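You operate a simulated robot arm through the tools that you are given. There is no shell and no other tool. Be economical: measure what you need, move in short steps, check, and stop when the job is done.

You are at the controls of a simulated robot arm. One attempt, no reset.

JOB
Close the port valve, vent the big port, unbolt cap 95 and lift it off.
Fine: in that order; stand the cap on the bench.
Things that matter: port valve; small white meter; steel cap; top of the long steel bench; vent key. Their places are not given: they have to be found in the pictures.

Only the result counts: the job must be done as asked and must still hold three seconds after the hand-in. Knocking over, shifting, dropping, spilling or breaking anything else fails it. A push-on lid holds only when it is set on centred and level and pressed home; a screw cap is set on level and turned clockwise until tight.

ROBOT AND FRAMES
A 7-joint arm with a two-finger parallel gripper, fixed in place. Base frame: the origin is at the foot of the arm, x ahead of it, y to its left, z up; the work surface is at about z = 860. Readings come in mm, rad, newtons and seconds.
With the tool pointing down near the work surface it reaches from about 240 to 680 mm from the base axis. Its first joint turns from -1.152 to 1.152 rad. Payload 2.4 kg.
The tool frame sits at the grasp point between the pads (the TCP): z along the fingers, y along the line on which they close. The tips reach 30 mm beyond it. Largest opening 94 mm; finger width 28, thickness 10; the body of the gripper, 50 by 96 mm, starts 55 mm behind the TCP.
Orientation is that of the tool frame in the base frame, as [roll, pitch, yaw] about the fixed x, y, z axes, in that order (R = Rz(yaw) Ry(pitch) Rx(roll)). With the fingers straight down and closing along the base's y, the tool's x points along the base's -x, its y along +y and its z along -z.

CONTROLS
- The arm moves only by the tool send_rows. Its argument "motion" is a list of rows, each a list of 3 entries, a list of its own where there are three numbers: the shift along the tool's x, y, z in mm, then the turn, a rotation vector about the tool's x, y, z in rad, then the closure in counts, from 0 (fully open) to 255 (shut). In form: [[[tx, ty, tz], [ax, ay, az], grip], ...]. A call has 1 to 10 rows; each row is the pose to reach, as a shift and turn from the pose commanded when the call began, along the tool's axes at that moment. A row lasts 0.2 s, in which the tool goes at most 50 mm and 0.15 rad; a call with a longer step from one row to the next is refused whole, and so is a gripper value outside its range. Where a pose cannot be reached the arm comes as near as it can. A force on the tool above 40 N (or 10 N above the force at the start of the call, whichever is more), or a blocked arm, ends the call early, and 0.2 s more pass. Each finger travels about 153 mm/s and halts on what it meets, pressing with about 22 N; the grip force reading is that of the motor and also rises with nothing between the fingers. The clock runs only during rows and for 0.2 s after the last one: add rows that repeat a pose to give the fingers time. The reply holds the time, the measured pose of the TCP, the force on the tool along the base axes, the opening and the grip force, in the units named above and with some noise, with the torque about the TCP (base axes, N m) and any sound that the robot's microphone picked up.
- Cameras (640 x 400 px; columns grow to the right, rows downward): "scene" is fixed at [10, 457.5, 1447.1]; the picture's right is [-0.94, -0.35, 0.00], its down [-0.19, 0.52, -0.83] and it looks along [0.29, -0.78, -0.55] (base axes); focal length 282 px, centre (320, 200). "wrist" rides on the gripper at [76, 14, -102] in the tool frame; the picture's right is [-0.18, 0.98, 0.00], its down [-0.75, -0.14, -0.64] and it looks along [-0.63, -0.12, 0.77] (tool axes); focal length 243 px, centre (320, 200).
- grab_frame(camera): a new picture of that camera. No time passes.
- pixel_to_xyz(camera, pixels): for up to 12 pixels [column, row] of the newest picture of that camera ("zoom" is the newest enlarged one), the place [x, y, z] in the base frame of the surface seen there, good to about 2 mm. No time passes.
- zoom(camera, box): a new picture of the part [left, top, right, bottom] of that camera's present view, enlarged. No time passes.
- job_done(): hands the job in; it is judged then, once.

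Work in short steps. Measure before you move; look again where a grasp or a placing could have gone wrong, and mend it. You have 80 turns and 54 pictures in all, those below and enlarged ones among them. Open the gripper and draw the arm clear of the work before you hand the job in, unless the task says otherwise; then end with one line.

The tools are called as name(argument=value, ...) on one line, values as JSON. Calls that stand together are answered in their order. send_rows: Moves the arm, as the interface text tells. Its arguments: {"type":"object","properties":{"motion":{"type":"array","items":{"type":"array"}}},"required":["motion"]} The other tools are called the same way: grab_frame (camera) takes a picture; pixel_to_xyz (camera, pixels) gives the place of the surface under pixels of a picture; zoom (camera, box) takes an enlarged picture of a part of a camera's view; job_done () hands the job in.

At the start:

```text
time_s: 0.0
eef_pos: [370.9, -184.4, 1281.5]
tool_rot: [-3.142, 0.002, -3.142]
force: [-0.3, 0.2, 0.2]
torque: [-0.01, 0.0, -0.02]
finger_gap: 94.0
gripper_force: 0.1
```

scene: 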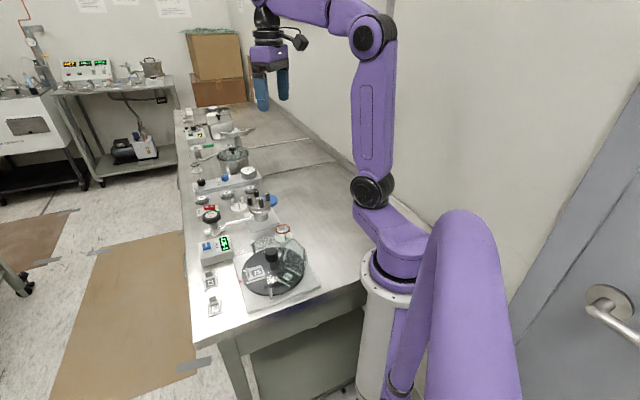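
wrist: 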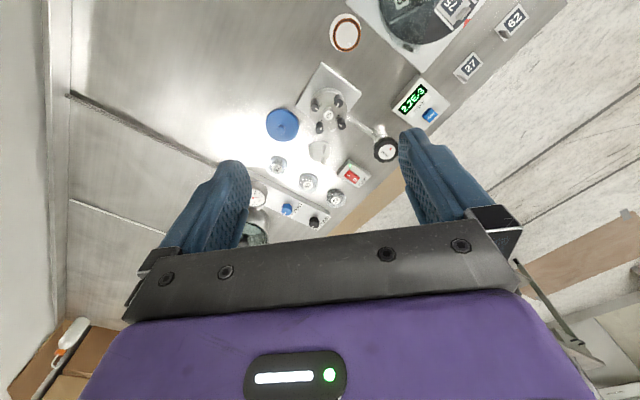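

The two overviews show a bench full of apparatus; I zoom in on several areas to identify valve, meter, cap and key.

zoom(camera="scene", box=[180, 180, 340, 320])

zoom(camera="scene", box=[170, 95, 290, 195])

zoom(camera="wrist", box=[240, 0, 540, 240])

```text
2.86 times, centred on (260, 250) of scene
```

zoom: 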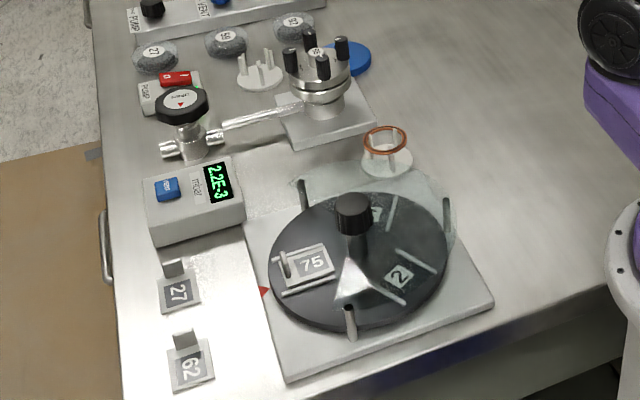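

```text
4.00 times, centred on (230, 145) of scene
```

zoom: 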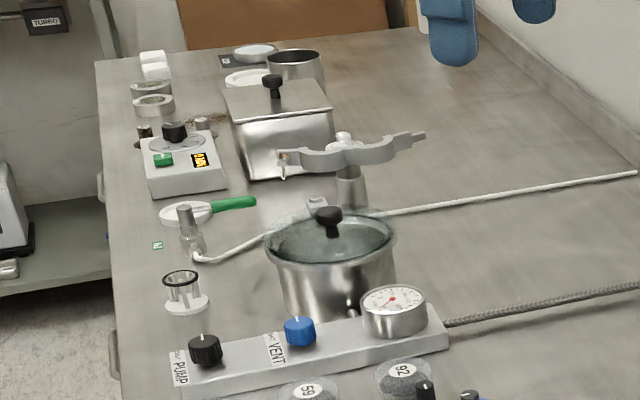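

```text
1.67 times, centred on (390, 120) of wrist
```

zoom: 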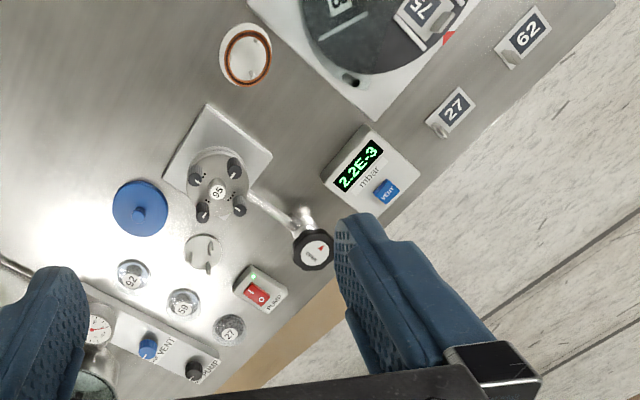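

Cap 95 sits on the square-based port with four black hand-nuts, the valve is the black knob on its side tube, and the white meter reads 2.2E-3 with a blue VENT key. I measure these in the wrist view.

zoom(camera="wrist", box=[290, 60, 450, 200])

zoom(camera="scene", box=[200, 180, 290, 250])

```text
2.86 times, centred on (370, 130) of wrist
```

zoom: 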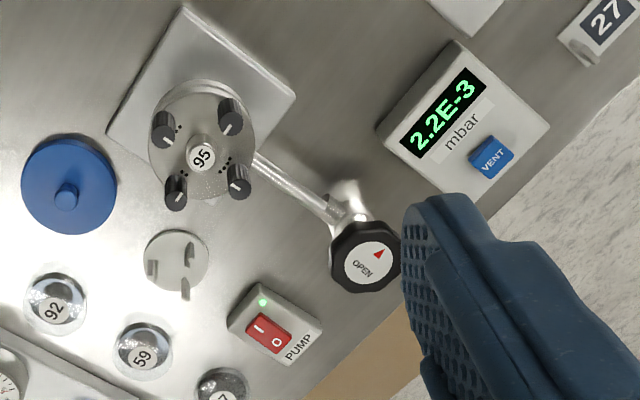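

```text
5.71 times, centred on (245, 215) of scene
```

zoom: 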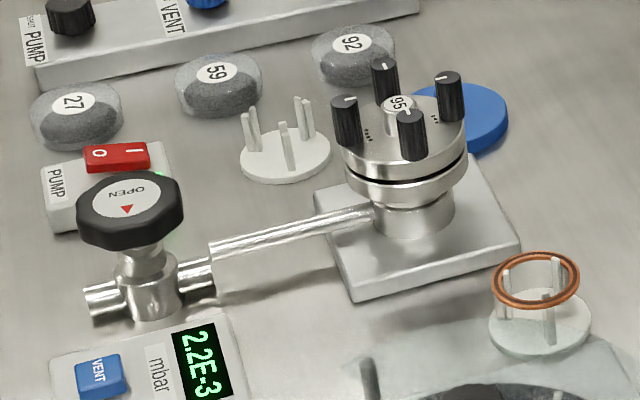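

I take coordinates from the zoomed scene view (valve knob ~ (130,195), nuts, cap, base, meter).

pixel_to_xyz(camera="zoom", pixels=[[132, 190], [80, 200], [182, 205], [345, 100], [384, 65], [449, 78], [411, 118], [397, 100], [405, 170], [97, 365], [150, 305], [290, 235]])

zoom(camera="wrist", box=[290, 70, 370, 140])

```text
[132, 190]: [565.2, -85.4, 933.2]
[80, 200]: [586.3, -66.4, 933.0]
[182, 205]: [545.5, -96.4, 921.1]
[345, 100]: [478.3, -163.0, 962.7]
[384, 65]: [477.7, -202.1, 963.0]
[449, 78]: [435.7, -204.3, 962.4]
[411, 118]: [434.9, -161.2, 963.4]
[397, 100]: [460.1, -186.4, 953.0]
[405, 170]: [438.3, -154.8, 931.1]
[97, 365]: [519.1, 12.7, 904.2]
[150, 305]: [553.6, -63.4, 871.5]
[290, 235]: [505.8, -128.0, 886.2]
```

```text
5.71 times, centred on (330, 105) of wrist
```

zoom: 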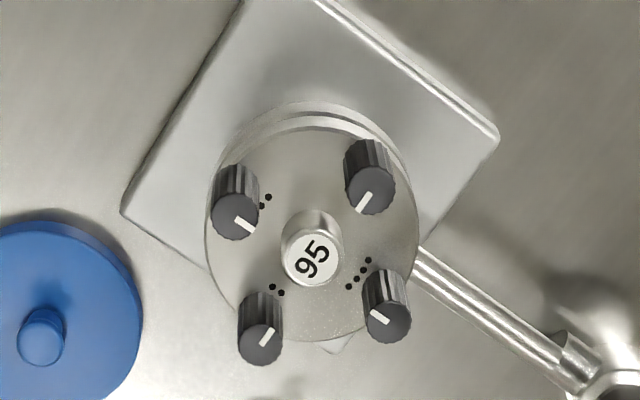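

The dots beside the nuts are partly hidden by them, so I move the wrist camera nearer above the cap for a clear reading.

send_rows(motion=[[[11, 6, 45], [0, 0, 0], 0], [[22, 13, 90], [0, 0, 0], 0], [[32, 19, 135], [0, 0, 0], 0], [[43, 26, 180], [0, 0, 0], 0], [[43, 26, 180], [0, 0, 0], 0]])

grab_frame(camera="wrist")

```text
time_s: 1.2
eef_pos: [328.2, -157.6, 1100.8]
tool_rot: [3.141, 0.0, 3.141]
force: [-0.1, 0.9, 0.7]
torque: [-0.01, -0.01, -0.01]
finger_gap: 94.1
gripper_force: 0.1
```

```text
45 pictures are left
```

wrist: 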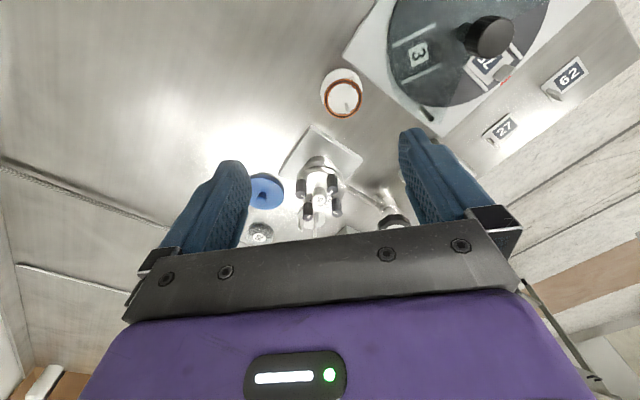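

The cap is at about (318,190); I zoom in there.

zoom(camera="wrist", box=[270, 120, 420, 240])

```text
3.33 times, centred on (345, 180) of wrist
```

zoom: 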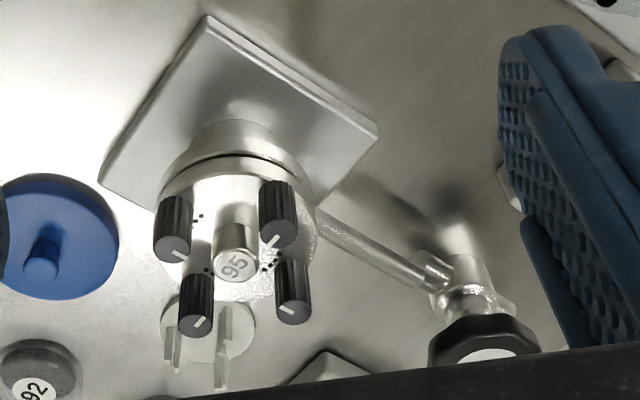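

I tilt the tool by about 0.68 rad and shift so the camera looks straight down on the cap and valve.

send_rows(motion=[[[-28, -3, -5], [0, 0.137, 0], 0], [[-56, -6, -10], [0, 0.274, 0], 0], [[-84, -9, -15], [0, 0.411, 0], 0], [[-112, -12, -20], [0, 0.548, 0], 0], [[-140, -15, -20], [0, 0.685, 0], 0], [[-140, -15, -20], [0, 0.685, 0], 0]])

grab_frame(camera="wrist")

```text
time_s: 2.6
eef_pos: [469.7, -172.0, 1121.1]
tool_rot: [-3.141, -0.688, 3.141]
force: [0.0, 0.1, 0.0]
torque: [0.01, 0.01, -0.01]
finger_gap: 93.9
gripper_force: 0.1
```

```text
43 pictures are left
```

wrist: 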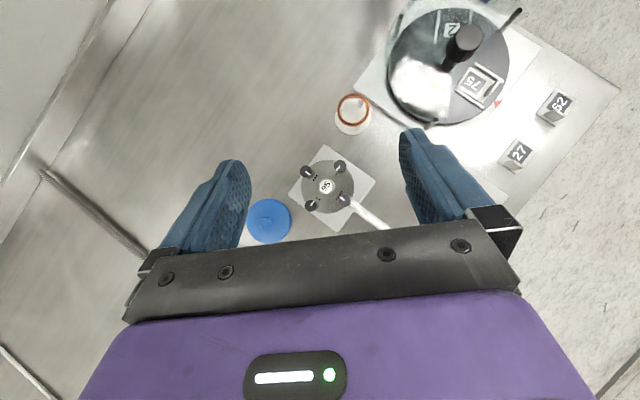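

Now the view is overhead; zoom on the cap at (327,186).

zoom(camera="wrist", box=[287, 146, 377, 226])

zoom(camera="scene", box=[240, 180, 280, 210])

```text
5.00 times, centred on (332, 186) of wrist
```

zoom: 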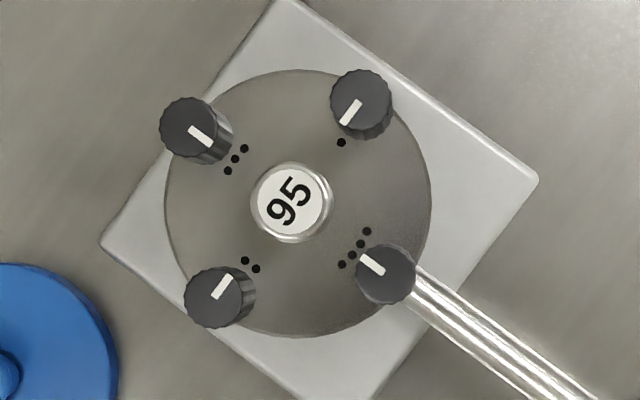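

```text
13.33 times, centred on (260, 195) of scene
```

zoom: 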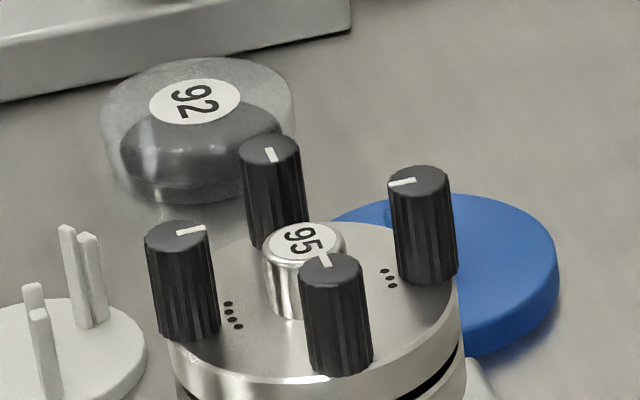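

Dots number the nuts 1–4 in cross order. I measure the nut tops in both the views.

pixel_to_xyz(camera="zoom", pixels=[[422, 180], [270, 150], [180, 236], [331, 268], [305, 240], [428, 278], [336, 370], [240, 360]])

pixel_to_xyz(camera="wrist", pixels=[[340, 165], [311.6, 204], [305.6, 171.4], [344.6, 200.4], [326.4, 186], [270, 220], [330, 170], [307, 178]])

```text
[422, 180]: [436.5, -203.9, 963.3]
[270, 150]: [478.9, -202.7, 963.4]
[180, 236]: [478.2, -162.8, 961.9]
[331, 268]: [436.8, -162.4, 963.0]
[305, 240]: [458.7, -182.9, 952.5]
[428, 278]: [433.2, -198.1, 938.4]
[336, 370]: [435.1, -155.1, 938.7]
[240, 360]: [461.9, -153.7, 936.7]
```

```text
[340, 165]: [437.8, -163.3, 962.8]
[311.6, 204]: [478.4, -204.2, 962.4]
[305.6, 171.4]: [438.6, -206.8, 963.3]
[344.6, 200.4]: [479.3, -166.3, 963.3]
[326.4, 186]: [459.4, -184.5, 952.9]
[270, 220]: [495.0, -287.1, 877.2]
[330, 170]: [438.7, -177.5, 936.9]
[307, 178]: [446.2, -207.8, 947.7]
```

Nut centres are near (437/479, -163/-204), tops 963, cap top 937. I shift the camera to look at the valve and the meter.

send_rows(motion=[[[-24, 20, -19], [0, 0, 0], 0], [[-48, 40, -38], [0, 0, 0], 0], [[-70, 60, -57], [0, 0, 0], 0], [[-70, 60, -57], [0, 0, 0], 0]])

zoom(camera="wrist", box=[240, 100, 420, 230])

```text
time_s: 3.6
eef_pos: [502.2, -113.4, 1102.4]
tool_rot: [3.141, -0.685, -3.141]
force: [-0.2, 0.9, 0.4]
torque: [-0.04, 0.04, 0.01]
finger_gap: 93.9
gripper_force: 0.0
out of reach, approached as far as the arm can: row 1, 2, 3, 4
```

```text
3.08 times, centred on (330, 165) of wrist
```

zoom: 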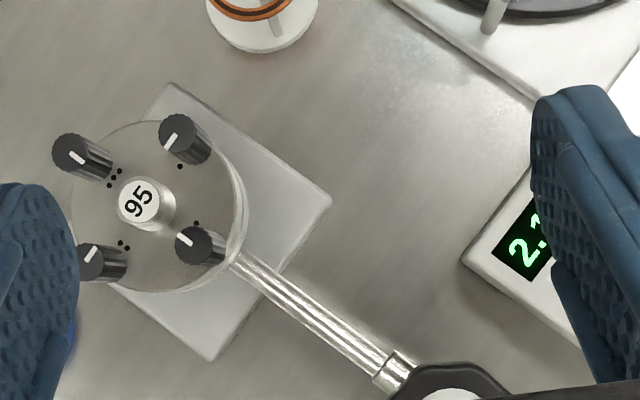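

Tilted reach is limited, so I untilt the tool here (straight down, height about 1100) and look at the valve with the scene camera.

send_rows(motion=[[[0, 0, 0], [0, -0.137, 0], 0], [[0, 0, 0], [0, -0.274, 0], 0], [[0, 0, 0], [0, -0.411, 0], 0], [[0, 0, 0], [0, -0.548, 0], 0], [[0, 0, 0], [0, -0.685, 0], 0], [[0, 0, 0], [0, -0.685, 0], 0]])

zoom(camera="scene", box=[195, 200, 235, 235])

grab_frame(camera="wrist")

```text
time_s: 5.0
eef_pos: [502.1, -115.5, 1102.3]
tool_rot: [3.141, 0.004, -3.14]
force: [0.7, 0.0, 0.1]
torque: [0.01, -0.02, 0.01]
finger_gap: 93.9
gripper_force: 0.0
```

```text
11.43 times, centred on (215, 218) of scene
```

zoom: 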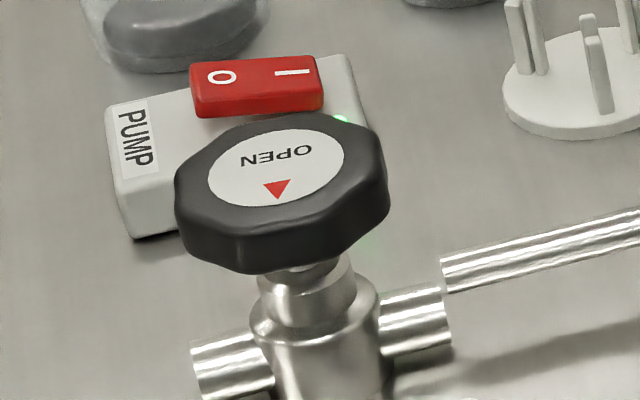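

```text
38 pictures are left
```

wrist: 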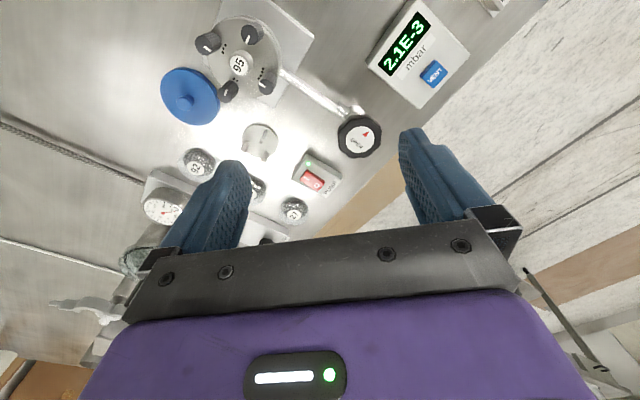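

The valve handwheel is horizontal, octagonal; I measure its edges and the label center, and the surroundings.

pixel_to_xyz(camera="zoom", pixels=[[276, 168], [182, 185], [380, 160], [250, 228], [290, 120], [250, 268], [310, 300], [225, 370], [415, 320], [230, 65], [300, 65], [150, 90]])

zoom(camera="wrist", box=[320, 0, 480, 180])

```text
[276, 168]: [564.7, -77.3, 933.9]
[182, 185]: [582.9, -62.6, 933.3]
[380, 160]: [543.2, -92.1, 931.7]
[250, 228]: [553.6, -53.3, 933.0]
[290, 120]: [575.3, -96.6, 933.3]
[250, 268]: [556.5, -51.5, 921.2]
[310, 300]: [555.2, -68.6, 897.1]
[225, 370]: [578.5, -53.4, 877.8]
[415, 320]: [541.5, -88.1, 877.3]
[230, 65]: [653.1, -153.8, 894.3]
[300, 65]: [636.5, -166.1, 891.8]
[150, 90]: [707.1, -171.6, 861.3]
```

```text
2.22 times, centred on (400, 90) of wrist
```

zoom: 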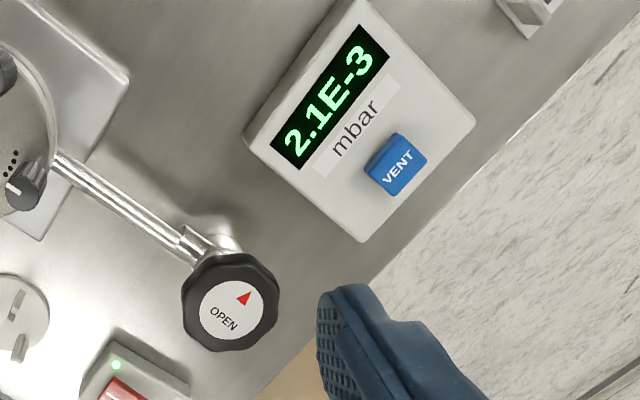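

Knob centre ≈ (564.5,-76), top 933, Ø≈47. I go above it with a pre-turn of -0.75 rad so there is clockwise travel.

send_rows(motion=[[[-12, 8, 20], [0, 0, -0.15], 0], [[-25, 16, 40], [0, 0, -0.3], 0], [[-37, 24, 60], [0, 0, -0.45], 0], [[-50, 32, 80], [0, 0, -0.6], 0], [[-62.4, 39.5, 100], [0, 0, -0.75], 0], [[-62.4, 39.5, 100], [0, 0, -0.75], 0]])

grab_frame(camera="wrist")

```text
time_s: 6.4
eef_pos: [564.3, -74.3, 1000.8]
tool_rot: [3.141, 0.0, -2.389]
force: [-0.3, 1.0, 0.1]
torque: [0.03, 0.0, 0.0]
finger_gap: 94.1
gripper_force: 0.1
```

```text
36 pictures are left
```

wrist: 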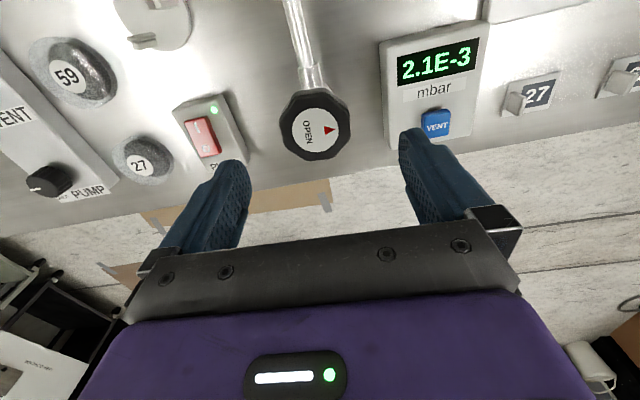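

Knob is centred between the fingers with flats aligned. I partly close, descend to TCP z≈946, and grip.

send_rows(motion=[[[0, 0, 0], [0, 0, 0], 75], [[0, -1, 25], [0, 0, 0], 75], [[0, -1, 50], [0, 0, 0], 75], [[0, -1, 55], [0, 0, 0], 75], [[0, -1, 55], [0, 0, 0], 200], [[0, -1, 55], [0, 0, 0], 200]])

```text
time_s: 7.8
eef_pos: [565.3, -76.9, 946.2]
tool_rot: [-3.138, 0.002, -2.392]
force: [11.4, -7.4, -6.6]
torque: [0.28, -0.77, 0.06]
finger_gap: 53.9
gripper_force: 44.4
```

Gripped (gap 54) with a small sideways load; I ease 1 mm along the closing axis and turn clockwise 1.35 rad.

send_rows(motion=[[[0, -1, 0], [0, 0, 0], 200], [[0, -1, 0], [0, 0, 0.15], 200], [[0, -1, 0], [0, 0, 0.3], 200], [[0, -1, 0], [0, 0, 0.45], 200], [[0, -1, 0], [0, 0, 0.6], 200], [[0, -1, 0], [0, 0, 0.75], 200], [[0, -1, 0], [0, 0, 0.9], 200], [[0, -1, 0], [0, 0, 1.05], 200], [[0, -1, 0], [0, 0, 1.2], 200], [[0, -1, 0], [0, 0, 1.35], 200]])

grab_frame(camera="wrist")

```text
time_s: 10.0
eef_pos: [566.3, -77.8, 945.5]
tool_rot: [-3.141, 0.001, 2.539]
force: [10.2, -9.3, -4.5]
torque: [-0.89, -0.26, 0.01]
finger_gap: 53.9
gripper_force: 45.0
```

```text
35 pictures are left
```

wrist: 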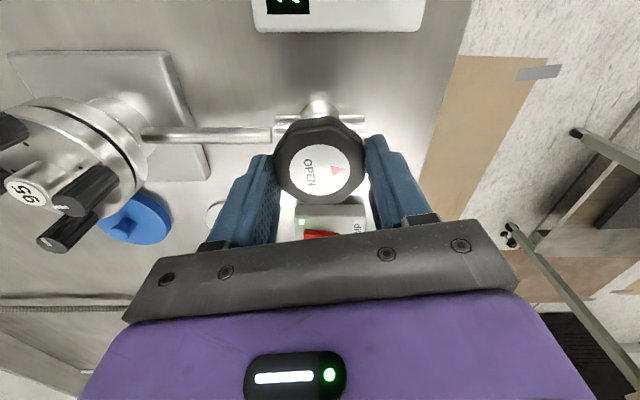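

The knob turned with the fingers and no stop is felt yet. I continue clockwise, easing 2 mm toward the load-relief.

send_rows(motion=[[[-2, 0, 0], [0, 0, 0.15], 200], [[-2, 0, 0], [0, 0, 0.3], 200], [[-2, 0, 0], [0, 0, 0.45], 200], [[-2, 0, 0], [0, 0, 0.6], 200], [[-2, 0, 0], [0, 0, 0.75], 200], [[-2, 0, 0], [0, 0, 0.9], 200]])

zoom(camera="scene", box=[190, 190, 250, 260])

```text
time_s: 11.4
eef_pos: [565.0, -78.5, 946.7]
tool_rot: [-3.138, 0.001, 1.639]
force: [-10.6, -6.9, -0.6]
torque: [0.77, 0.24, 0.02]
finger_gap: 53.9
gripper_force: 45.4
```

```text
5.71 times, centred on (220, 225) of scene
```

zoom: 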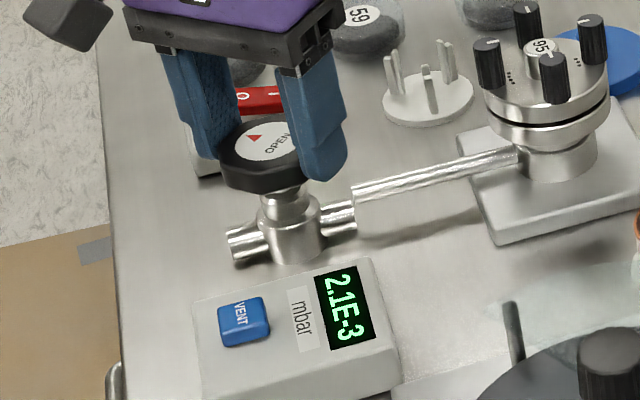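

2.25 rad turned, meter still 2.1E-3, no stop. Continue clockwise.

send_rows(motion=[[[0, 0, 0], [0, 0, 0.15], 200], [[0, 0, 0], [0, 0, 0.3], 200], [[0, 0, 0], [0, 0, 0.45], 200], [[0, 0, 0], [0, 0, 0.6], 200], [[0, 0, 0], [0, 0, 0.75], 200], [[0, 0, 0], [0, 0, 0.9], 200], [[0, 0, 0], [0, 0, 1.05], 200], [[0, 0, 0], [0, 0, 1.2], 200]])

```text
time_s: 13.2
eef_pos: [566.7, -77.1, 947.2]
tool_rot: [3.141, -0.001, 0.446]
force: [-3.7, 5.8, -4.3]
torque: [0.31, 0.24, 1.29]
finger_gap: 53.6
gripper_force: 45.1
```

A resisting torque of 1.29 N·m appears: the valve is seating. I turn a little more and look.

send_rows(motion=[[[0, 0, 0], [0, 0, 0.1], 200], [[0, 0, 0], [0, 0, 0.2], 200], [[0, 0, 0], [0, 0, 0.3], 200]])

zoom(camera="scene", box=[190, 190, 250, 260])

```text
time_s: 14.0
eef_pos: [567.4, -77.3, 947.3]
tool_rot: [3.14, 0.0, 0.144]
force: [-5.1, 6.5, -3.0]
torque: [0.09, 0.09, 1.58]
finger_gap: 53.3
gripper_force: 44.8
```

```text
5.71 times, centred on (220, 225) of scene
```

zoom: 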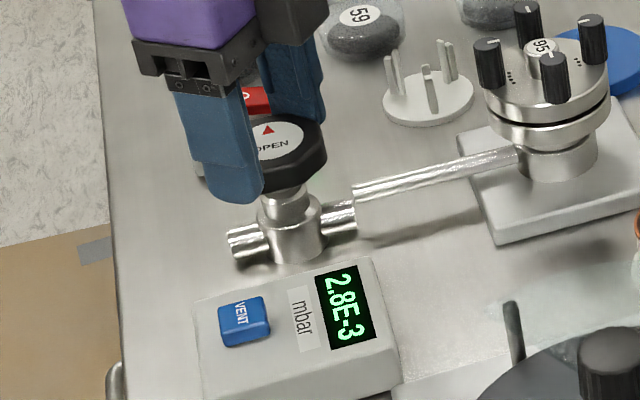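

The meter now rises (2.8E-3) and the fingers slip slightly against the stop: valve closed. I open and lift straight up.

send_rows(motion=[[[0, 0, 0], [0, 0, 0.3], 75], [[0, 0, 0], [0, 0, 0.3], 75], [[0, 0, -40], [0, 0, 0.3], 75], [[0, 0, -80], [0, 0, 0.3], 75], [[0, 0, -80], [0, 0, 0.3], 75]])

zoom(camera="scene", box=[190, 190, 250, 260])

```text
refused: row 1 steps farther than a row can; nothing moved
```

```text
5.71 times, centred on (220, 225) of scene
```

zoom: 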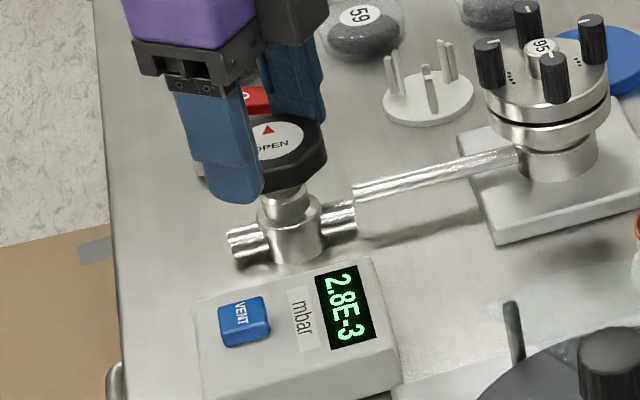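

The turn value was relative, so I resend with zero turn; open and lift.

send_rows(motion=[[[0, 0, 0], [0, 0, 0], 75], [[0, 0, 0], [0, 0, 0], 75], [[0, 0, -40], [0, 0, 0], 75], [[0, 0, -80], [0, 0, 0], 75], [[0, 0, -80], [0, 0, 0], 75]])

zoom(camera="scene", box=[190, 190, 250, 260])

```text
time_s: 15.2
eef_pos: [566.8, -78.6, 1027.6]
tool_rot: [3.141, -0.001, 0.14]
force: [0.1, 0.3, -0.4]
torque: [-0.01, -0.02, 0.02]
finger_gap: 66.2
gripper_force: 0.1
```

```text
5.71 times, centred on (220, 225) of scene
```

zoom: 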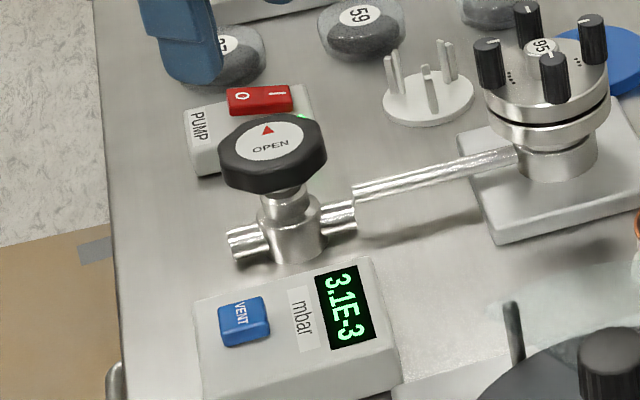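

The meter keeps rising with the valve shut. Next the blue VENT key on the white meter; I measure it at (243,315) in the zoom.

pixel_to_xyz(camera="zoom", pixels=[[243, 315], [224, 310], [264, 308], [240, 304], [245, 330], [220, 370], [300, 370], [270, 150], [236, 165], [315, 145]])

```text
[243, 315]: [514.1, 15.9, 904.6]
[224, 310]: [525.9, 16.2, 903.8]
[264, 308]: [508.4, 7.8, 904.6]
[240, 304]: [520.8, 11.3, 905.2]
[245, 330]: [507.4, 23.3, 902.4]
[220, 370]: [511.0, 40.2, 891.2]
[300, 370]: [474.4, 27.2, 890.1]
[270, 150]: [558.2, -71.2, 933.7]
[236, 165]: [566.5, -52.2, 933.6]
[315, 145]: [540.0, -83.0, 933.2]
```

Key centre ≈ (515.5,14.5), top 904.5. I close the fingers and move above it.

send_rows(motion=[[[-13, -33, 0], [0, 0, 0], 255], [[-25, -66, 0], [0, 0, 0], 255], [[-37.5, -99.2, 0], [0, 0, 0], 255], [[-37.5, -99.2, 40], [0, 0, 0], 255], [[-37.5, -99.2, 75], [0, 0, 0], 255], [[-37.5, -99.2, 75], [0, 0, 0], 255]])

zoom(camera="scene", box=[190, 190, 250, 260])

```text
time_s: 16.6
eef_pos: [515.8, 15.1, 952.2]
tool_rot: [-3.141, 0.0, 0.141]
force: [-0.4, -0.2, -0.4]
torque: [0.02, -0.02, 0.04]
finger_gap: 0.0
gripper_force: 21.9
```

```text
5.71 times, centred on (220, 225) of scene
```

zoom: 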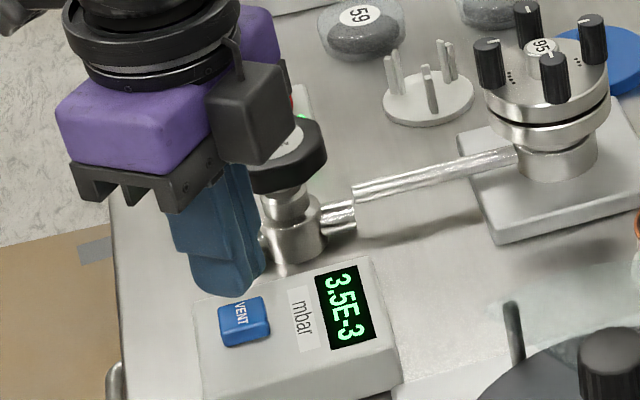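

Tips are ~18 mm above the key. I press down in small steps.

send_rows(motion=[[[0, 0, 12], [0, 0, 0], 255], [[0, 0, 16], [0, 0, 0], 255], [[0, 0, 18], [0, 0, 0], 255], [[0, 0, 19.5], [0, 0, 0], 255], [[0, 0, 20.5], [0, 0, 0], 255]])

zoom(camera="scene", box=[190, 190, 250, 260])

```text
time_s: 17.8
eef_pos: [517.1, 14.8, 931.1]
tool_rot: [-3.141, -0.002, 0.142]
force: [1.0, -0.1, 1.8]
torque: [0.03, -0.01, -0.03]
finger_gap: 0.0
gripper_force: 22.2
heard: click
```

```text
5.71 times, centred on (220, 225) of scene
```

zoom: 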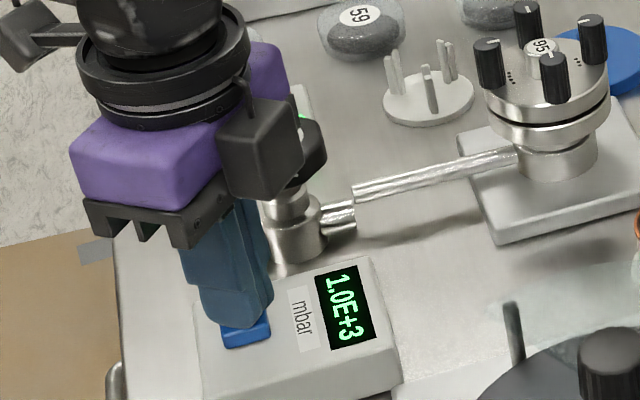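

Click heard and the meter shows 1.0E+3: vented. I lift off, check it holds, and move above nut 1 at (437,-162.5).

send_rows(motion=[[[0, 0, -45], [0, 0, 0], 255], [[0, 0, -90], [0, 0, 0], 255], [[0, 0, -120], [0, 0, 0], 174], [[-26, 41, -120], [0, 0, 0], 174], [[-52, 82, -120], [0, 0, 0], 174], [[-78, 123, -120], [0, 0, 0], 174], [[-104.3, 164.4, -120], [0, 0, 0], 174], [[-104.3, 164.4, -120], [0, 0, 0], 174]])

zoom(camera="scene", box=[190, 170, 290, 260])

```text
time_s: 19.6
eef_pos: [436.1, -163.5, 1051.2]
tool_rot: [3.14, 0.001, 0.141]
force: [0.0, 0.0, 0.4]
torque: [0.0, 0.01, 0.02]
finger_gap: 29.8
gripper_force: 0.0
```

```text
4.44 times, centred on (240, 215) of scene
```

zoom: 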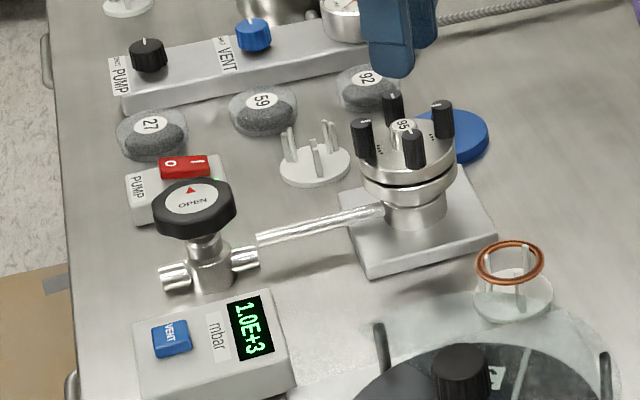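

Vent holds at 1.0E+3. I descend so the tips reach z≈955 around nut 1 and close.

send_rows(motion=[[[1, -0.8, 35], [0, 0, 0], 174], [[1, -0.8, 60], [0, 0, 0], 174], [[1, -0.8, 66], [0, 0, 0], 174], [[1, -0.8, 66], [0, 0, 0], 255], [[1, -0.8, 66], [0, 0, 0], 255]])

zoom(camera="scene", box=[230, 170, 290, 220])

```text
time_s: 20.8
eef_pos: [436.6, -164.5, 985.6]
tool_rot: [-3.141, 0.0, 0.141]
force: [1.0, -4.9, 0.1]
torque: [-0.25, 0.08, -0.01]
finger_gap: 14.1
gripper_force: 22.0
```

```text
8.00 times, centred on (260, 195) of scene
```

zoom: 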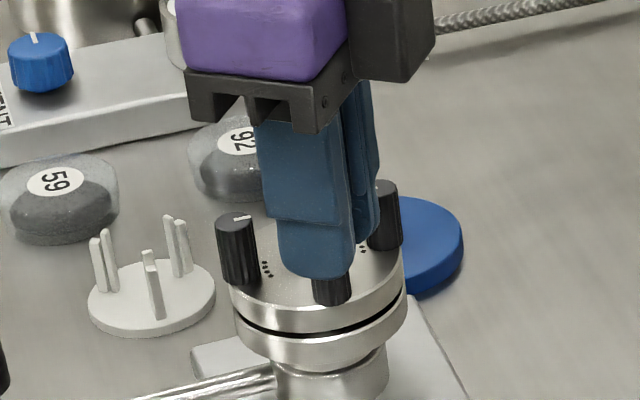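

Nut gripped (gap 14.1). I turn counter-clockwise 1.35 rad.

send_rows(motion=[[[0, 0, 0], [0, 0, -0.15], 255], [[0, 0, 0], [0, 0, -0.3], 255], [[0, 0, 0], [0, 0, -0.45], 255], [[0, 0, 0], [0, 0, -0.6], 255], [[0, 0, 0], [0, 0, -0.75], 255], [[0, 0, 0], [0, 0, -0.9], 255], [[0, 0, 0], [0, 0, -1.05], 255], [[0, 0, 0], [0, 0, -1.2], 255], [[0, 0, 0], [0, 0, -1.35], 255], [[0, 0, 0], [0, 0, -1.5], 255]])

zoom(camera="scene", box=[230, 170, 290, 220])

```text
time_s: 23.0
eef_pos: [438.4, -163.5, 986.7]
tool_rot: [3.138, 0.001, 1.645]
force: [10.9, -12.7, 1.8]
torque: [-0.15, -0.35, -0.05]
finger_gap: 14.0
gripper_force: 21.4
```

```text
8.00 times, centred on (260, 195) of scene
```

zoom: 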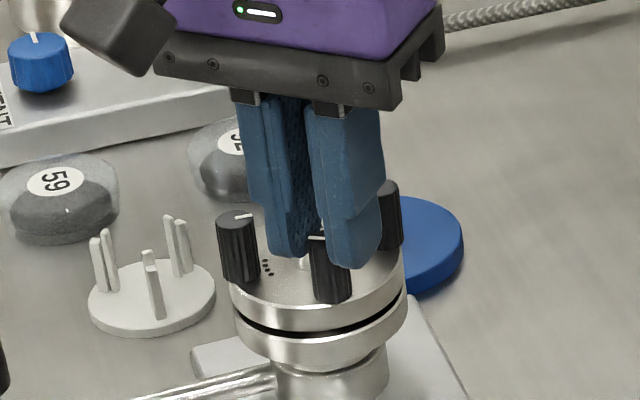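

The nut's mark turned with the fingers. I ease 1.5 mm along the load direction and keep turning.

send_rows(motion=[[[-1.5, 1.3, 0], [0, 0, -0.15], 255], [[-1.5, 1.3, 0], [0, 0, -0.3], 255], [[-1.5, 1.3, 0], [0, 0, -0.45], 255], [[-1.5, 1.3, 0], [0, 0, -0.6], 255], [[-1.5, 1.3, 0], [0, 0, -0.75], 255], [[-1.5, 1.3, 0], [0, 0, -0.9], 255], [[-1.5, 1.3, 0], [0, 0, -1.05], 255], [[-1.5, 1.3, 0], [0, 0, -1.2], 255], [[-1.5, 1.3, 0], [0, 0, -1.35], 255], [[-1.5, 1.3, 0], [0, 0, -1.5], 255]])

zoom(camera="scene", box=[230, 170, 290, 220])

```text
time_s: 25.2
eef_pos: [437.6, -163.5, 985.0]
tool_rot: [-3.14, 0.0, -3.139]
force: [-3.6, -1.9, 12.4]
torque: [0.09, -0.13, -0.07]
finger_gap: 13.9
gripper_force: 22.0
```

```text
8.00 times, centred on (260, 195) of scene
```

zoom: 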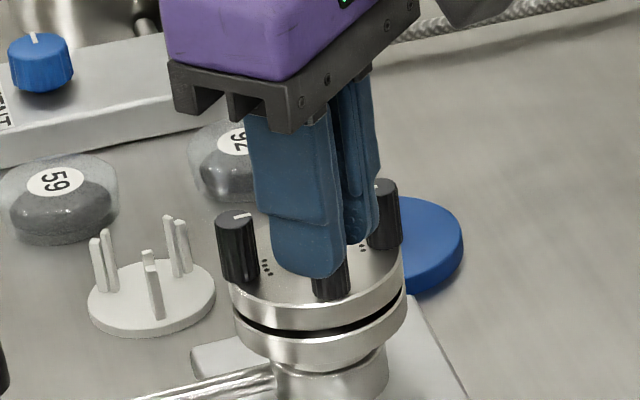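

Upward force of 12 N suggests the nut is rising; I continue 1.05 rad while easing up 1.5 mm.

send_rows(motion=[[[0, 0, -1], [0, 0, -0.15], 255], [[0, 0, -1.2], [0, 0, -0.3], 255], [[0, 0, -1.4], [0, 0, -0.45], 255], [[0, 0, -1.6], [0, 0, -0.6], 255], [[0, 0, -1.8], [0, 0, -0.75], 255], [[0, 0, -2], [0, 0, -0.9], 255], [[0, 0, -2], [0, 0, -1.05], 255]])

```text
time_s: 26.8
eef_pos: [438.9, -164.4, 987.6]
tool_rot: [3.141, -0.001, -2.089]
force: [4.2, -10.8, -4.1]
torque: [-0.13, -0.21, -0.02]
finger_gap: 14.0
gripper_force: 22.0
```

Smooth so far (4.05 rad). I continue another 1.2 rad, watching for a reach limit.

send_rows(motion=[[[0, 0, 0], [0, 0, -0.15], 255], [[0, 0, 0], [0, 0, -0.3], 255], [[0, 0, 0], [0, 0, -0.45], 255], [[0, 0, 0], [0, 0, -0.6], 255], [[0, 0, 0], [0, 0, -0.75], 255], [[0, 0, 0], [0, 0, -0.9], 255], [[0, 0, 0], [0, 0, -1.05], 255], [[0, 0, 0], [0, 0, -1.2], 255]])

zoom(camera="scene", box=[230, 170, 290, 220])

```text
time_s: 28.6
eef_pos: [437.8, -163.4, 987.1]
tool_rot: [-3.14, 0.001, -0.891]
force: [-0.2, -0.4, -0.3]
torque: [0.02, -0.09, -0.17]
finger_gap: 14.1
gripper_force: 22.2
```

```text
8.00 times, centred on (260, 195) of scene
```

zoom: 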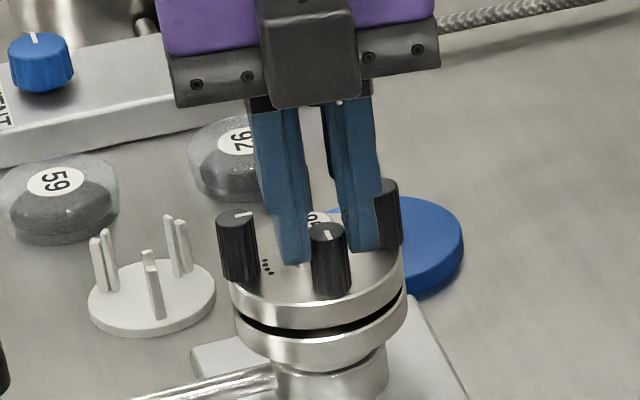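

Lateral load vanished. I measure nut 1's top height against the others to see if it has risen.

pixel_to_xyz(camera="zoom", pixels=[[328, 232], [320, 235], [238, 216], [383, 186], [335, 290]])

```text
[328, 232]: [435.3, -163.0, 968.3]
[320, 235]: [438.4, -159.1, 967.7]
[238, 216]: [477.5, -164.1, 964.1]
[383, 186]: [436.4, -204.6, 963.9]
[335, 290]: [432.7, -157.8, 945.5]
```

Nut 1 has risen ~5 mm. I keep turning and follow upward slightly, looking for the thread end.

send_rows(motion=[[[0, 0, -0.3], [0, 0, -0.15], 255], [[0, 0, -0.5], [0, 0, -0.3], 255], [[0, 0, -0.7], [0, 0, -0.45], 255], [[0, 0, -0.9], [0, 0, -0.6], 255], [[0, 0, -1], [0, 0, -0.75], 255], [[0, 0, -1], [0, 0, -0.9], 255]])

```text
time_s: 29.6
eef_pos: [439.5, -166.4, 987.5]
tool_rot: [-3.13, 0.007, -0.338]
force: [3.1, 12.2, 0.0]
torque: [0.42, -0.35, 0.01]
finger_gap: 14.6
gripper_force: 22.4
out of reach, approached as far as the arm can: row 5
stopped in row 5: the force on the tool passed its limit at 59 N (the readings are from after the stop); the commanded pose is now the measured one
```

Wrist limit reached at yaw≈-0.34 (5.8 rad total). I re-grip there to relax, then pull up gently to test whether the nut is free.

send_rows(motion=[[[0, 0, 0], [0, 0, 0], 190], [[0, 0, 0], [0, 0, 0.1], 190], [[0, 0, 0], [0, 0, 0.1], 255], [[0, 0, 0], [0, 0, 0.1], 255], [[0, 0, -1.5], [0, 0, 0.1], 255], [[0, 0, -3], [0, 0, 0.1], 255]])

zoom(camera="scene", box=[230, 170, 290, 220])

```text
time_s: 31.0
eef_pos: [440.6, -167.4, 990.5]
tool_rot: [-3.13, 0.012, -0.439]
force: [10.5, 18.2, -10.6]
torque: [0.54, -0.3, -0.11]
finger_gap: 14.3
gripper_force: 21.7
```

```text
8.00 times, centred on (260, 195) of scene
```

zoom: 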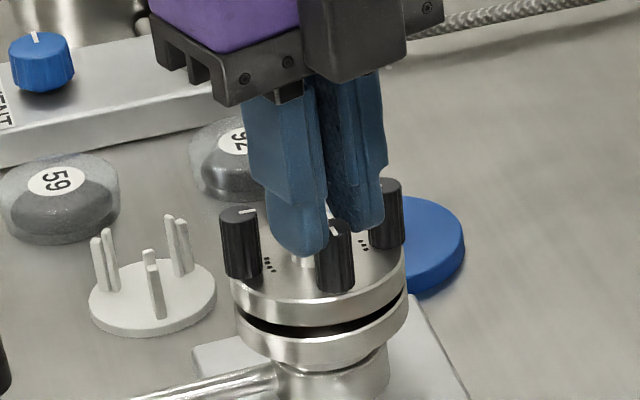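

Still resisting pull. I release, raise, and look at the nut.

send_rows(motion=[[[0, 0, 0], [0, 0, 0], 174], [[0, 0, 0], [0, 0, 0], 174], [[0, 0, -40], [0, 0, 0], 174], [[0, 0, -40], [0, 0, 0], 174]])

zoom(camera="scene", box=[240, 180, 280, 215])

```text
time_s: 32.0
eef_pos: [440.2, -169.6, 1032.2]
tool_rot: [-3.133, 0.011, -0.44]
force: [0.4, 0.2, -0.2]
torque: [-0.03, 0.01, 0.0]
finger_gap: 30.0
gripper_force: 0.1
```

```text
11.43 times, centred on (260, 198) of scene
```

zoom: 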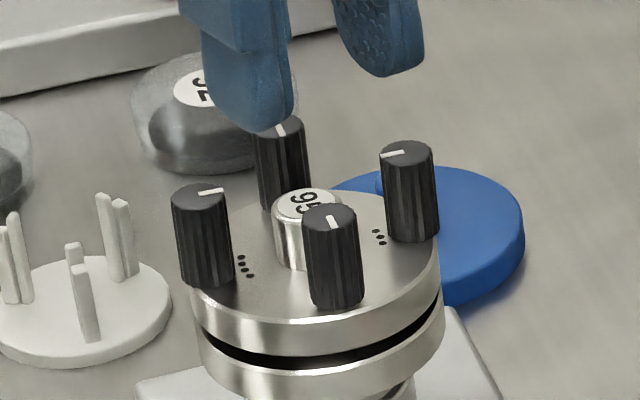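

Nut 1 is up but still on. I recentre above it while rewinding the wrist clockwise, 1.5 rad per call.

send_rows(motion=[[[-5.3, -4.8, 0], [0, 0, 0.15], 174], [[-5.3, -4.8, 0], [0, 0, 0.3], 174], [[-5.3, -4.8, 0], [0, 0, 0.45], 174], [[-5.3, -4.8, 0], [0, 0, 0.6], 174], [[-5.3, -4.8, 0], [0, 0, 0.75], 174], [[-5.3, -4.8, 0], [0, 0, 0.9], 174], [[-5.3, -4.8, 0], [0, 0, 1.05], 174], [[-5.3, -4.8, 0], [0, 0, 1.2], 174], [[-5.3, -4.8, 0], [0, 0, 1.35], 174], [[-5.3, -4.8, 0], [0, 0, 1.5], 174]])

pixel_to_xyz(camera="zoom", pixels=[[335, 218], [335, 300], [405, 152], [200, 195], [300, 198], [240, 310], [425, 270]])

```text
time_s: 34.2
eef_pos: [436.1, -162.5, 1032.0]
tool_rot: [3.131, 0.011, -1.946]
force: [0.6, 0.1, -0.7]
torque: [-0.02, 0.03, 0.0]
finger_gap: 29.5
gripper_force: 0.1
```

```text
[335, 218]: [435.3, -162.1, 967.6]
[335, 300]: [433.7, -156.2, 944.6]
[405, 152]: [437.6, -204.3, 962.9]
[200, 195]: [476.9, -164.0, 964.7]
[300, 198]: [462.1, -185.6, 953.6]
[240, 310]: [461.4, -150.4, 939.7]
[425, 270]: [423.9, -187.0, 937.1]
```

Nut 1 is up 5 mm (same as at 5.25 rad), possibly at the end of its thread. I test with a regrip and a further 0.75 rad turn.

send_rows(motion=[[[0, 1, 25], [0, 0, 0], 174], [[0, 1, 45], [0, 0, 0], 174], [[0, 1, 45], [0, 0, 0], 255], [[0, 1, 45], [0, 0, 0], 255], [[0, 1, 45], [0, 0, -0.15], 255], [[0, 1, 45], [0, 0, -0.3], 255], [[0, 1, 45], [0, 0, -0.45], 255], [[0, 1, 45], [0, 0, -0.6], 255], [[0, 1, 45], [0, 0, -0.75], 255], [[0, 1, 45], [0, 0, -0.9], 255]])

zoom(camera="scene", box=[240, 180, 280, 215])

```text
time_s: 36.4
eef_pos: [436.9, -160.5, 985.8]
tool_rot: [-3.139, 0.016, -1.037]
force: [8.8, 1.9, 6.3]
torque: [0.06, -0.4, -0.09]
finger_gap: 14.0
gripper_force: 21.9
```

```text
11.43 times, centred on (260, 198) of scene
```

zoom: 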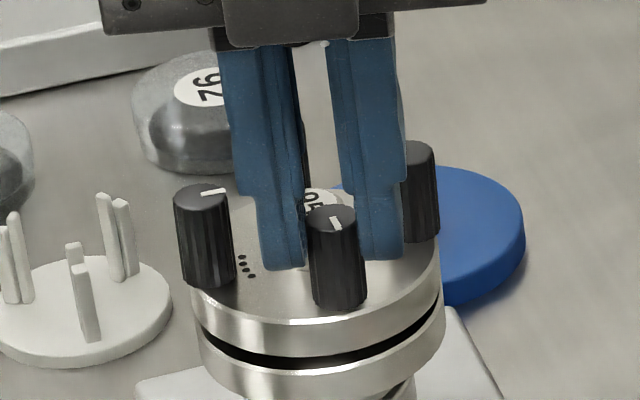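

The mark no longer turns with the fingers and the height is unchanged: nut 1 is fully undone (captive, +5 mm). I release, lift and go to nut 2 at (479,-203.5), rewinding.

send_rows(motion=[[[0, 0, 0], [0, 0, 0], 174], [[0, 0, 0], [0, 0, 0], 174], [[0, 0, -45], [0, 0, 0.1], 174], [[20, -5, -60], [0, 0, 0.25], 174], [[40, -10, -60], [0, 0, 0.4], 174], [[58.4, -14.4, -60], [0, 0, 0.55], 174], [[58.4, -14.4, -60], [0, 0, 0.7], 174], [[58.4, -14.4, -60], [0, 0, 0.85], 174], [[58.4, -14.4, -60], [0, 0, 1.0], 174], [[58.4, -14.4, -60], [0, 0, 1.15], 174]])

send_rows(motion=[[[0, 0, 0], [0, 0, 0.15], 174], [[0, 0, 0], [0, 0, 0.3], 174], [[0, 0, 0], [0, 0, 0.45], 174], [[0, 0, 0], [0, 0, 0.6], 174], [[0, 0, 0], [0, 0, 0.75], 174], [[0, 0, 0], [0, 0, 0.9], 174], [[0, 0, 0], [0, 0, 1.05], 174], [[0, 0, 0], [0, 0, 1.2], 174], [[0, 0, 0], [0, 0, 1.35], 174], [[0, 0, 0], [0, 0, 1.5], 174]])

send_rows(motion=[[[0, 0, 0], [0, 0, 0.15], 174], [[0, 0, 0], [0, 0, 0.3], 174], [[0, 0, 0], [0, 0, 0.45], 174], [[0, 0, 0], [0, 0, 0.6], 174], [[0, 0, 0], [0, 0, 0.75], 174], [[0, 0, 0], [0, 0, 0.9], 174], [[0, 0, 0], [0, 0, 1.05], 174], [[0, 0, 0], [0, 0, 1.2], 174], [[0, 0, 0], [0, 0, 1.35], 174], [[0, 0, 0], [0, 0, 1.5], 174]])

```text
time_s: 38.6
eef_pos: [478.7, -206.6, 1045.6]
tool_rot: [3.129, 0.006, -2.193]
force: [-0.3, -0.3, 0.2]
torque: [0.04, 0.01, -0.02]
finger_gap: 29.8
gripper_force: 0.1
```

```text
time_s: 40.8
eef_pos: [479.1, -206.2, 1046.1]
tool_rot: [3.132, -0.011, 2.591]
force: [-0.4, 0.5, 0.5]
torque: [0.0, 0.01, 0.0]
finger_gap: 30.0
gripper_force: 0.0
```

```text
time_s: 43.0
eef_pos: [477.4, -206.1, 1046.0]
tool_rot: [-3.131, -0.008, 1.091]
force: [0.1, 0.0, 0.2]
torque: [-0.02, -0.01, 0.01]
finger_gap: 29.7
gripper_force: 0.1
```

Yaw 1.09; I finish rewinding to ~0.1, centre on nut 2 and descend to tips z≈955.

send_rows(motion=[[[3, 0, 0], [0, 0, 0.15], 174], [[3, 0, 0], [0, 0, 0.3], 174], [[3, 0, 0], [0, 0, 0.45], 174], [[3, 0, 0], [0, 0, 0.6], 174], [[3, 0, 0], [0, 0, 0.75], 174], [[3, 0, 0], [0, 0, 0.9], 174], [[3, 0, 20], [0, 0, 1.0], 174], [[3, 0, 45], [0, 0, 1.0], 174], [[3, 0, 61], [0, 0, 1.0], 174], [[3, 0, 61], [0, 0, 1.0], 174]])

zoom(camera="scene", box=[240, 180, 280, 215])

```text
time_s: 45.2
eef_pos: [478.9, -202.3, 984.8]
tool_rot: [-3.128, 0.005, 0.092]
force: [0.6, 0.4, 0.2]
torque: [0.03, -0.02, 0.02]
finger_gap: 30.0
gripper_force: 0.0
```

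```text
11.43 times, centred on (260, 198) of scene
```

zoom: 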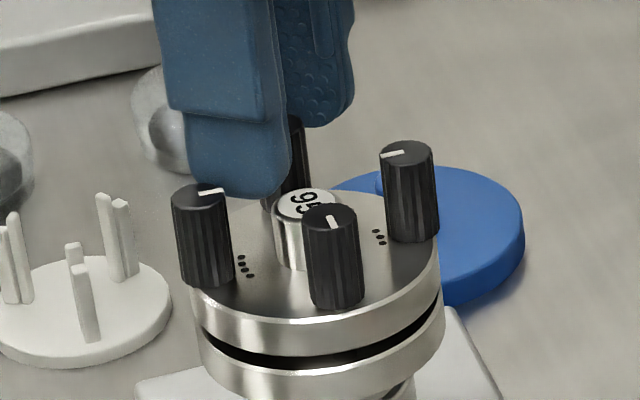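

Fingers straddle nut 2. Grip and turn counter-clockwise, following upward ~1 mm/rad.

send_rows(motion=[[[0, 0, 0], [0, 0, 0], 255], [[0, 0, 0], [0, 0, 0], 255], [[0, 0, 0], [0, 0, -0.15], 255], [[0, 0, 0], [0, 0, -0.3], 255], [[0, 0, -0.2], [0, 0, -0.45], 255], [[0, 0, -0.4], [0, 0, -0.6], 255], [[0, 0, -0.5], [0, 0, -0.75], 255], [[0, 0, -0.7], [0, 0, -0.9], 255], [[0, 0, -0.8], [0, 0, -1.05], 255], [[0, 0, -1], [0, 0, -1.2], 255]])

send_rows(motion=[[[0, 0, -0.1], [0, 0, -0.15], 255], [[0, 0, -0.3], [0, 0, -0.3], 255], [[0, 0, -0.4], [0, 0, -0.45], 255], [[0, 0, -0.6], [0, 0, -0.6], 255], [[0, 0, -0.7], [0, 0, -0.75], 255], [[0, 0, -0.9], [0, 0, -0.9], 255], [[0, 0, -1], [0, 0, -1.05], 255], [[0, 0, -1.2], [0, 0, -1.2], 255], [[0, 0, -1.3], [0, 0, -1.35], 255], [[0, 0, -1.5], [0, 0, -1.5], 255]])

zoom(camera="scene", box=[240, 180, 280, 215])

```text
time_s: 47.4
eef_pos: [480.1, -201.3, 985.8]
tool_rot: [-3.136, -0.012, 1.296]
force: [11.6, -13.4, 0.2]
torque: [-0.4, -0.41, -0.03]
finger_gap: 14.1
gripper_force: 22.0
```

```text
time_s: 49.6
eef_pos: [477.9, -203.5, 986.9]
tool_rot: [3.13, -0.013, 2.794]
force: [-9.6, -5.4, -6.4]
torque: [-0.17, 0.62, -0.05]
finger_gap: 14.3
gripper_force: 21.6
```

```text
11.43 times, centred on (260, 198) of scene
```

zoom: 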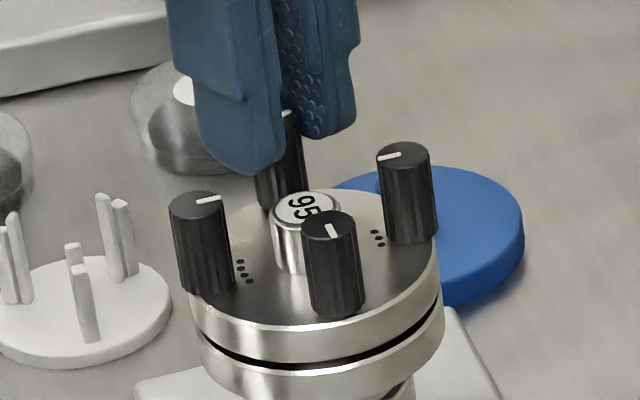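

Turning well (2.7 rad); cap tips slightly from my pull, so I stop raising and continue.

send_rows(motion=[[[0, 0, 0.5], [0, 0, -0.15], 255], [[0, 0, 0.5], [0, 0, -0.3], 255], [[0, 0, 0.5], [0, 0, -0.45], 255], [[0, 0, 0.4], [0, 0, -0.6], 255], [[0, 0, 0.2], [0, 0, -0.75], 255], [[0, 0, 0], [0, 0, -0.9], 255], [[0, 0, 0], [0, 0, -1.05], 255], [[0, 0, 0], [0, 0, -1.2], 255], [[0, 0, 0], [0, 0, -1.35], 255], [[0, 0, 0], [0, 0, -1.5], 255]])

send_rows(motion=[[[0, 0, 0], [0, 0, -0.15], 255], [[0, 0, 0], [0, 0, -0.3], 255], [[0, 0, 0], [0, 0, -0.45], 255], [[0, 0, 0], [0, 0, -0.6], 255], [[0, 0, 0], [0, 0, -0.75], 255], [[0, 0, 0], [0, 0, -0.9], 255], [[0, 0, 0], [0, 0, -1.05], 255]])

zoom(camera="scene", box=[240, 180, 280, 215])

```text
time_s: 51.8
eef_pos: [480.8, -203.8, 988.0]
tool_rot: [3.138, 0.01, -1.989]
force: [7.8, -20.4, 2.7]
torque: [-0.89, -0.18, -0.07]
finger_gap: 14.2
gripper_force: 21.6
```

```text
time_s: 53.4
eef_pos: [478.6, -202.0, 986.7]
tool_rot: [-3.141, 0.018, -0.936]
force: [0.1, 1.8, -0.5]
torque: [0.02, 0.0, -0.13]
finger_gap: 14.1
gripper_force: 21.4
```

```text
11.43 times, centred on (260, 198) of scene
```

zoom: 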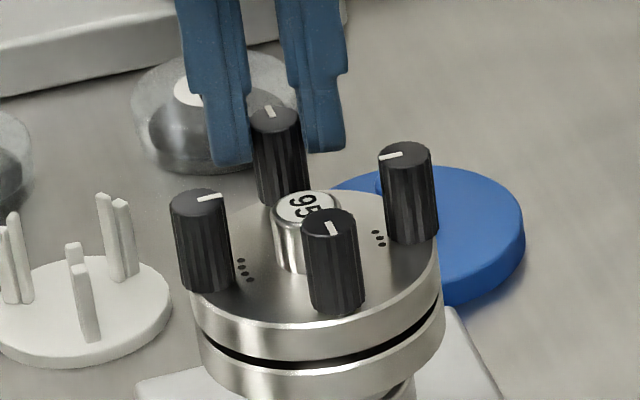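

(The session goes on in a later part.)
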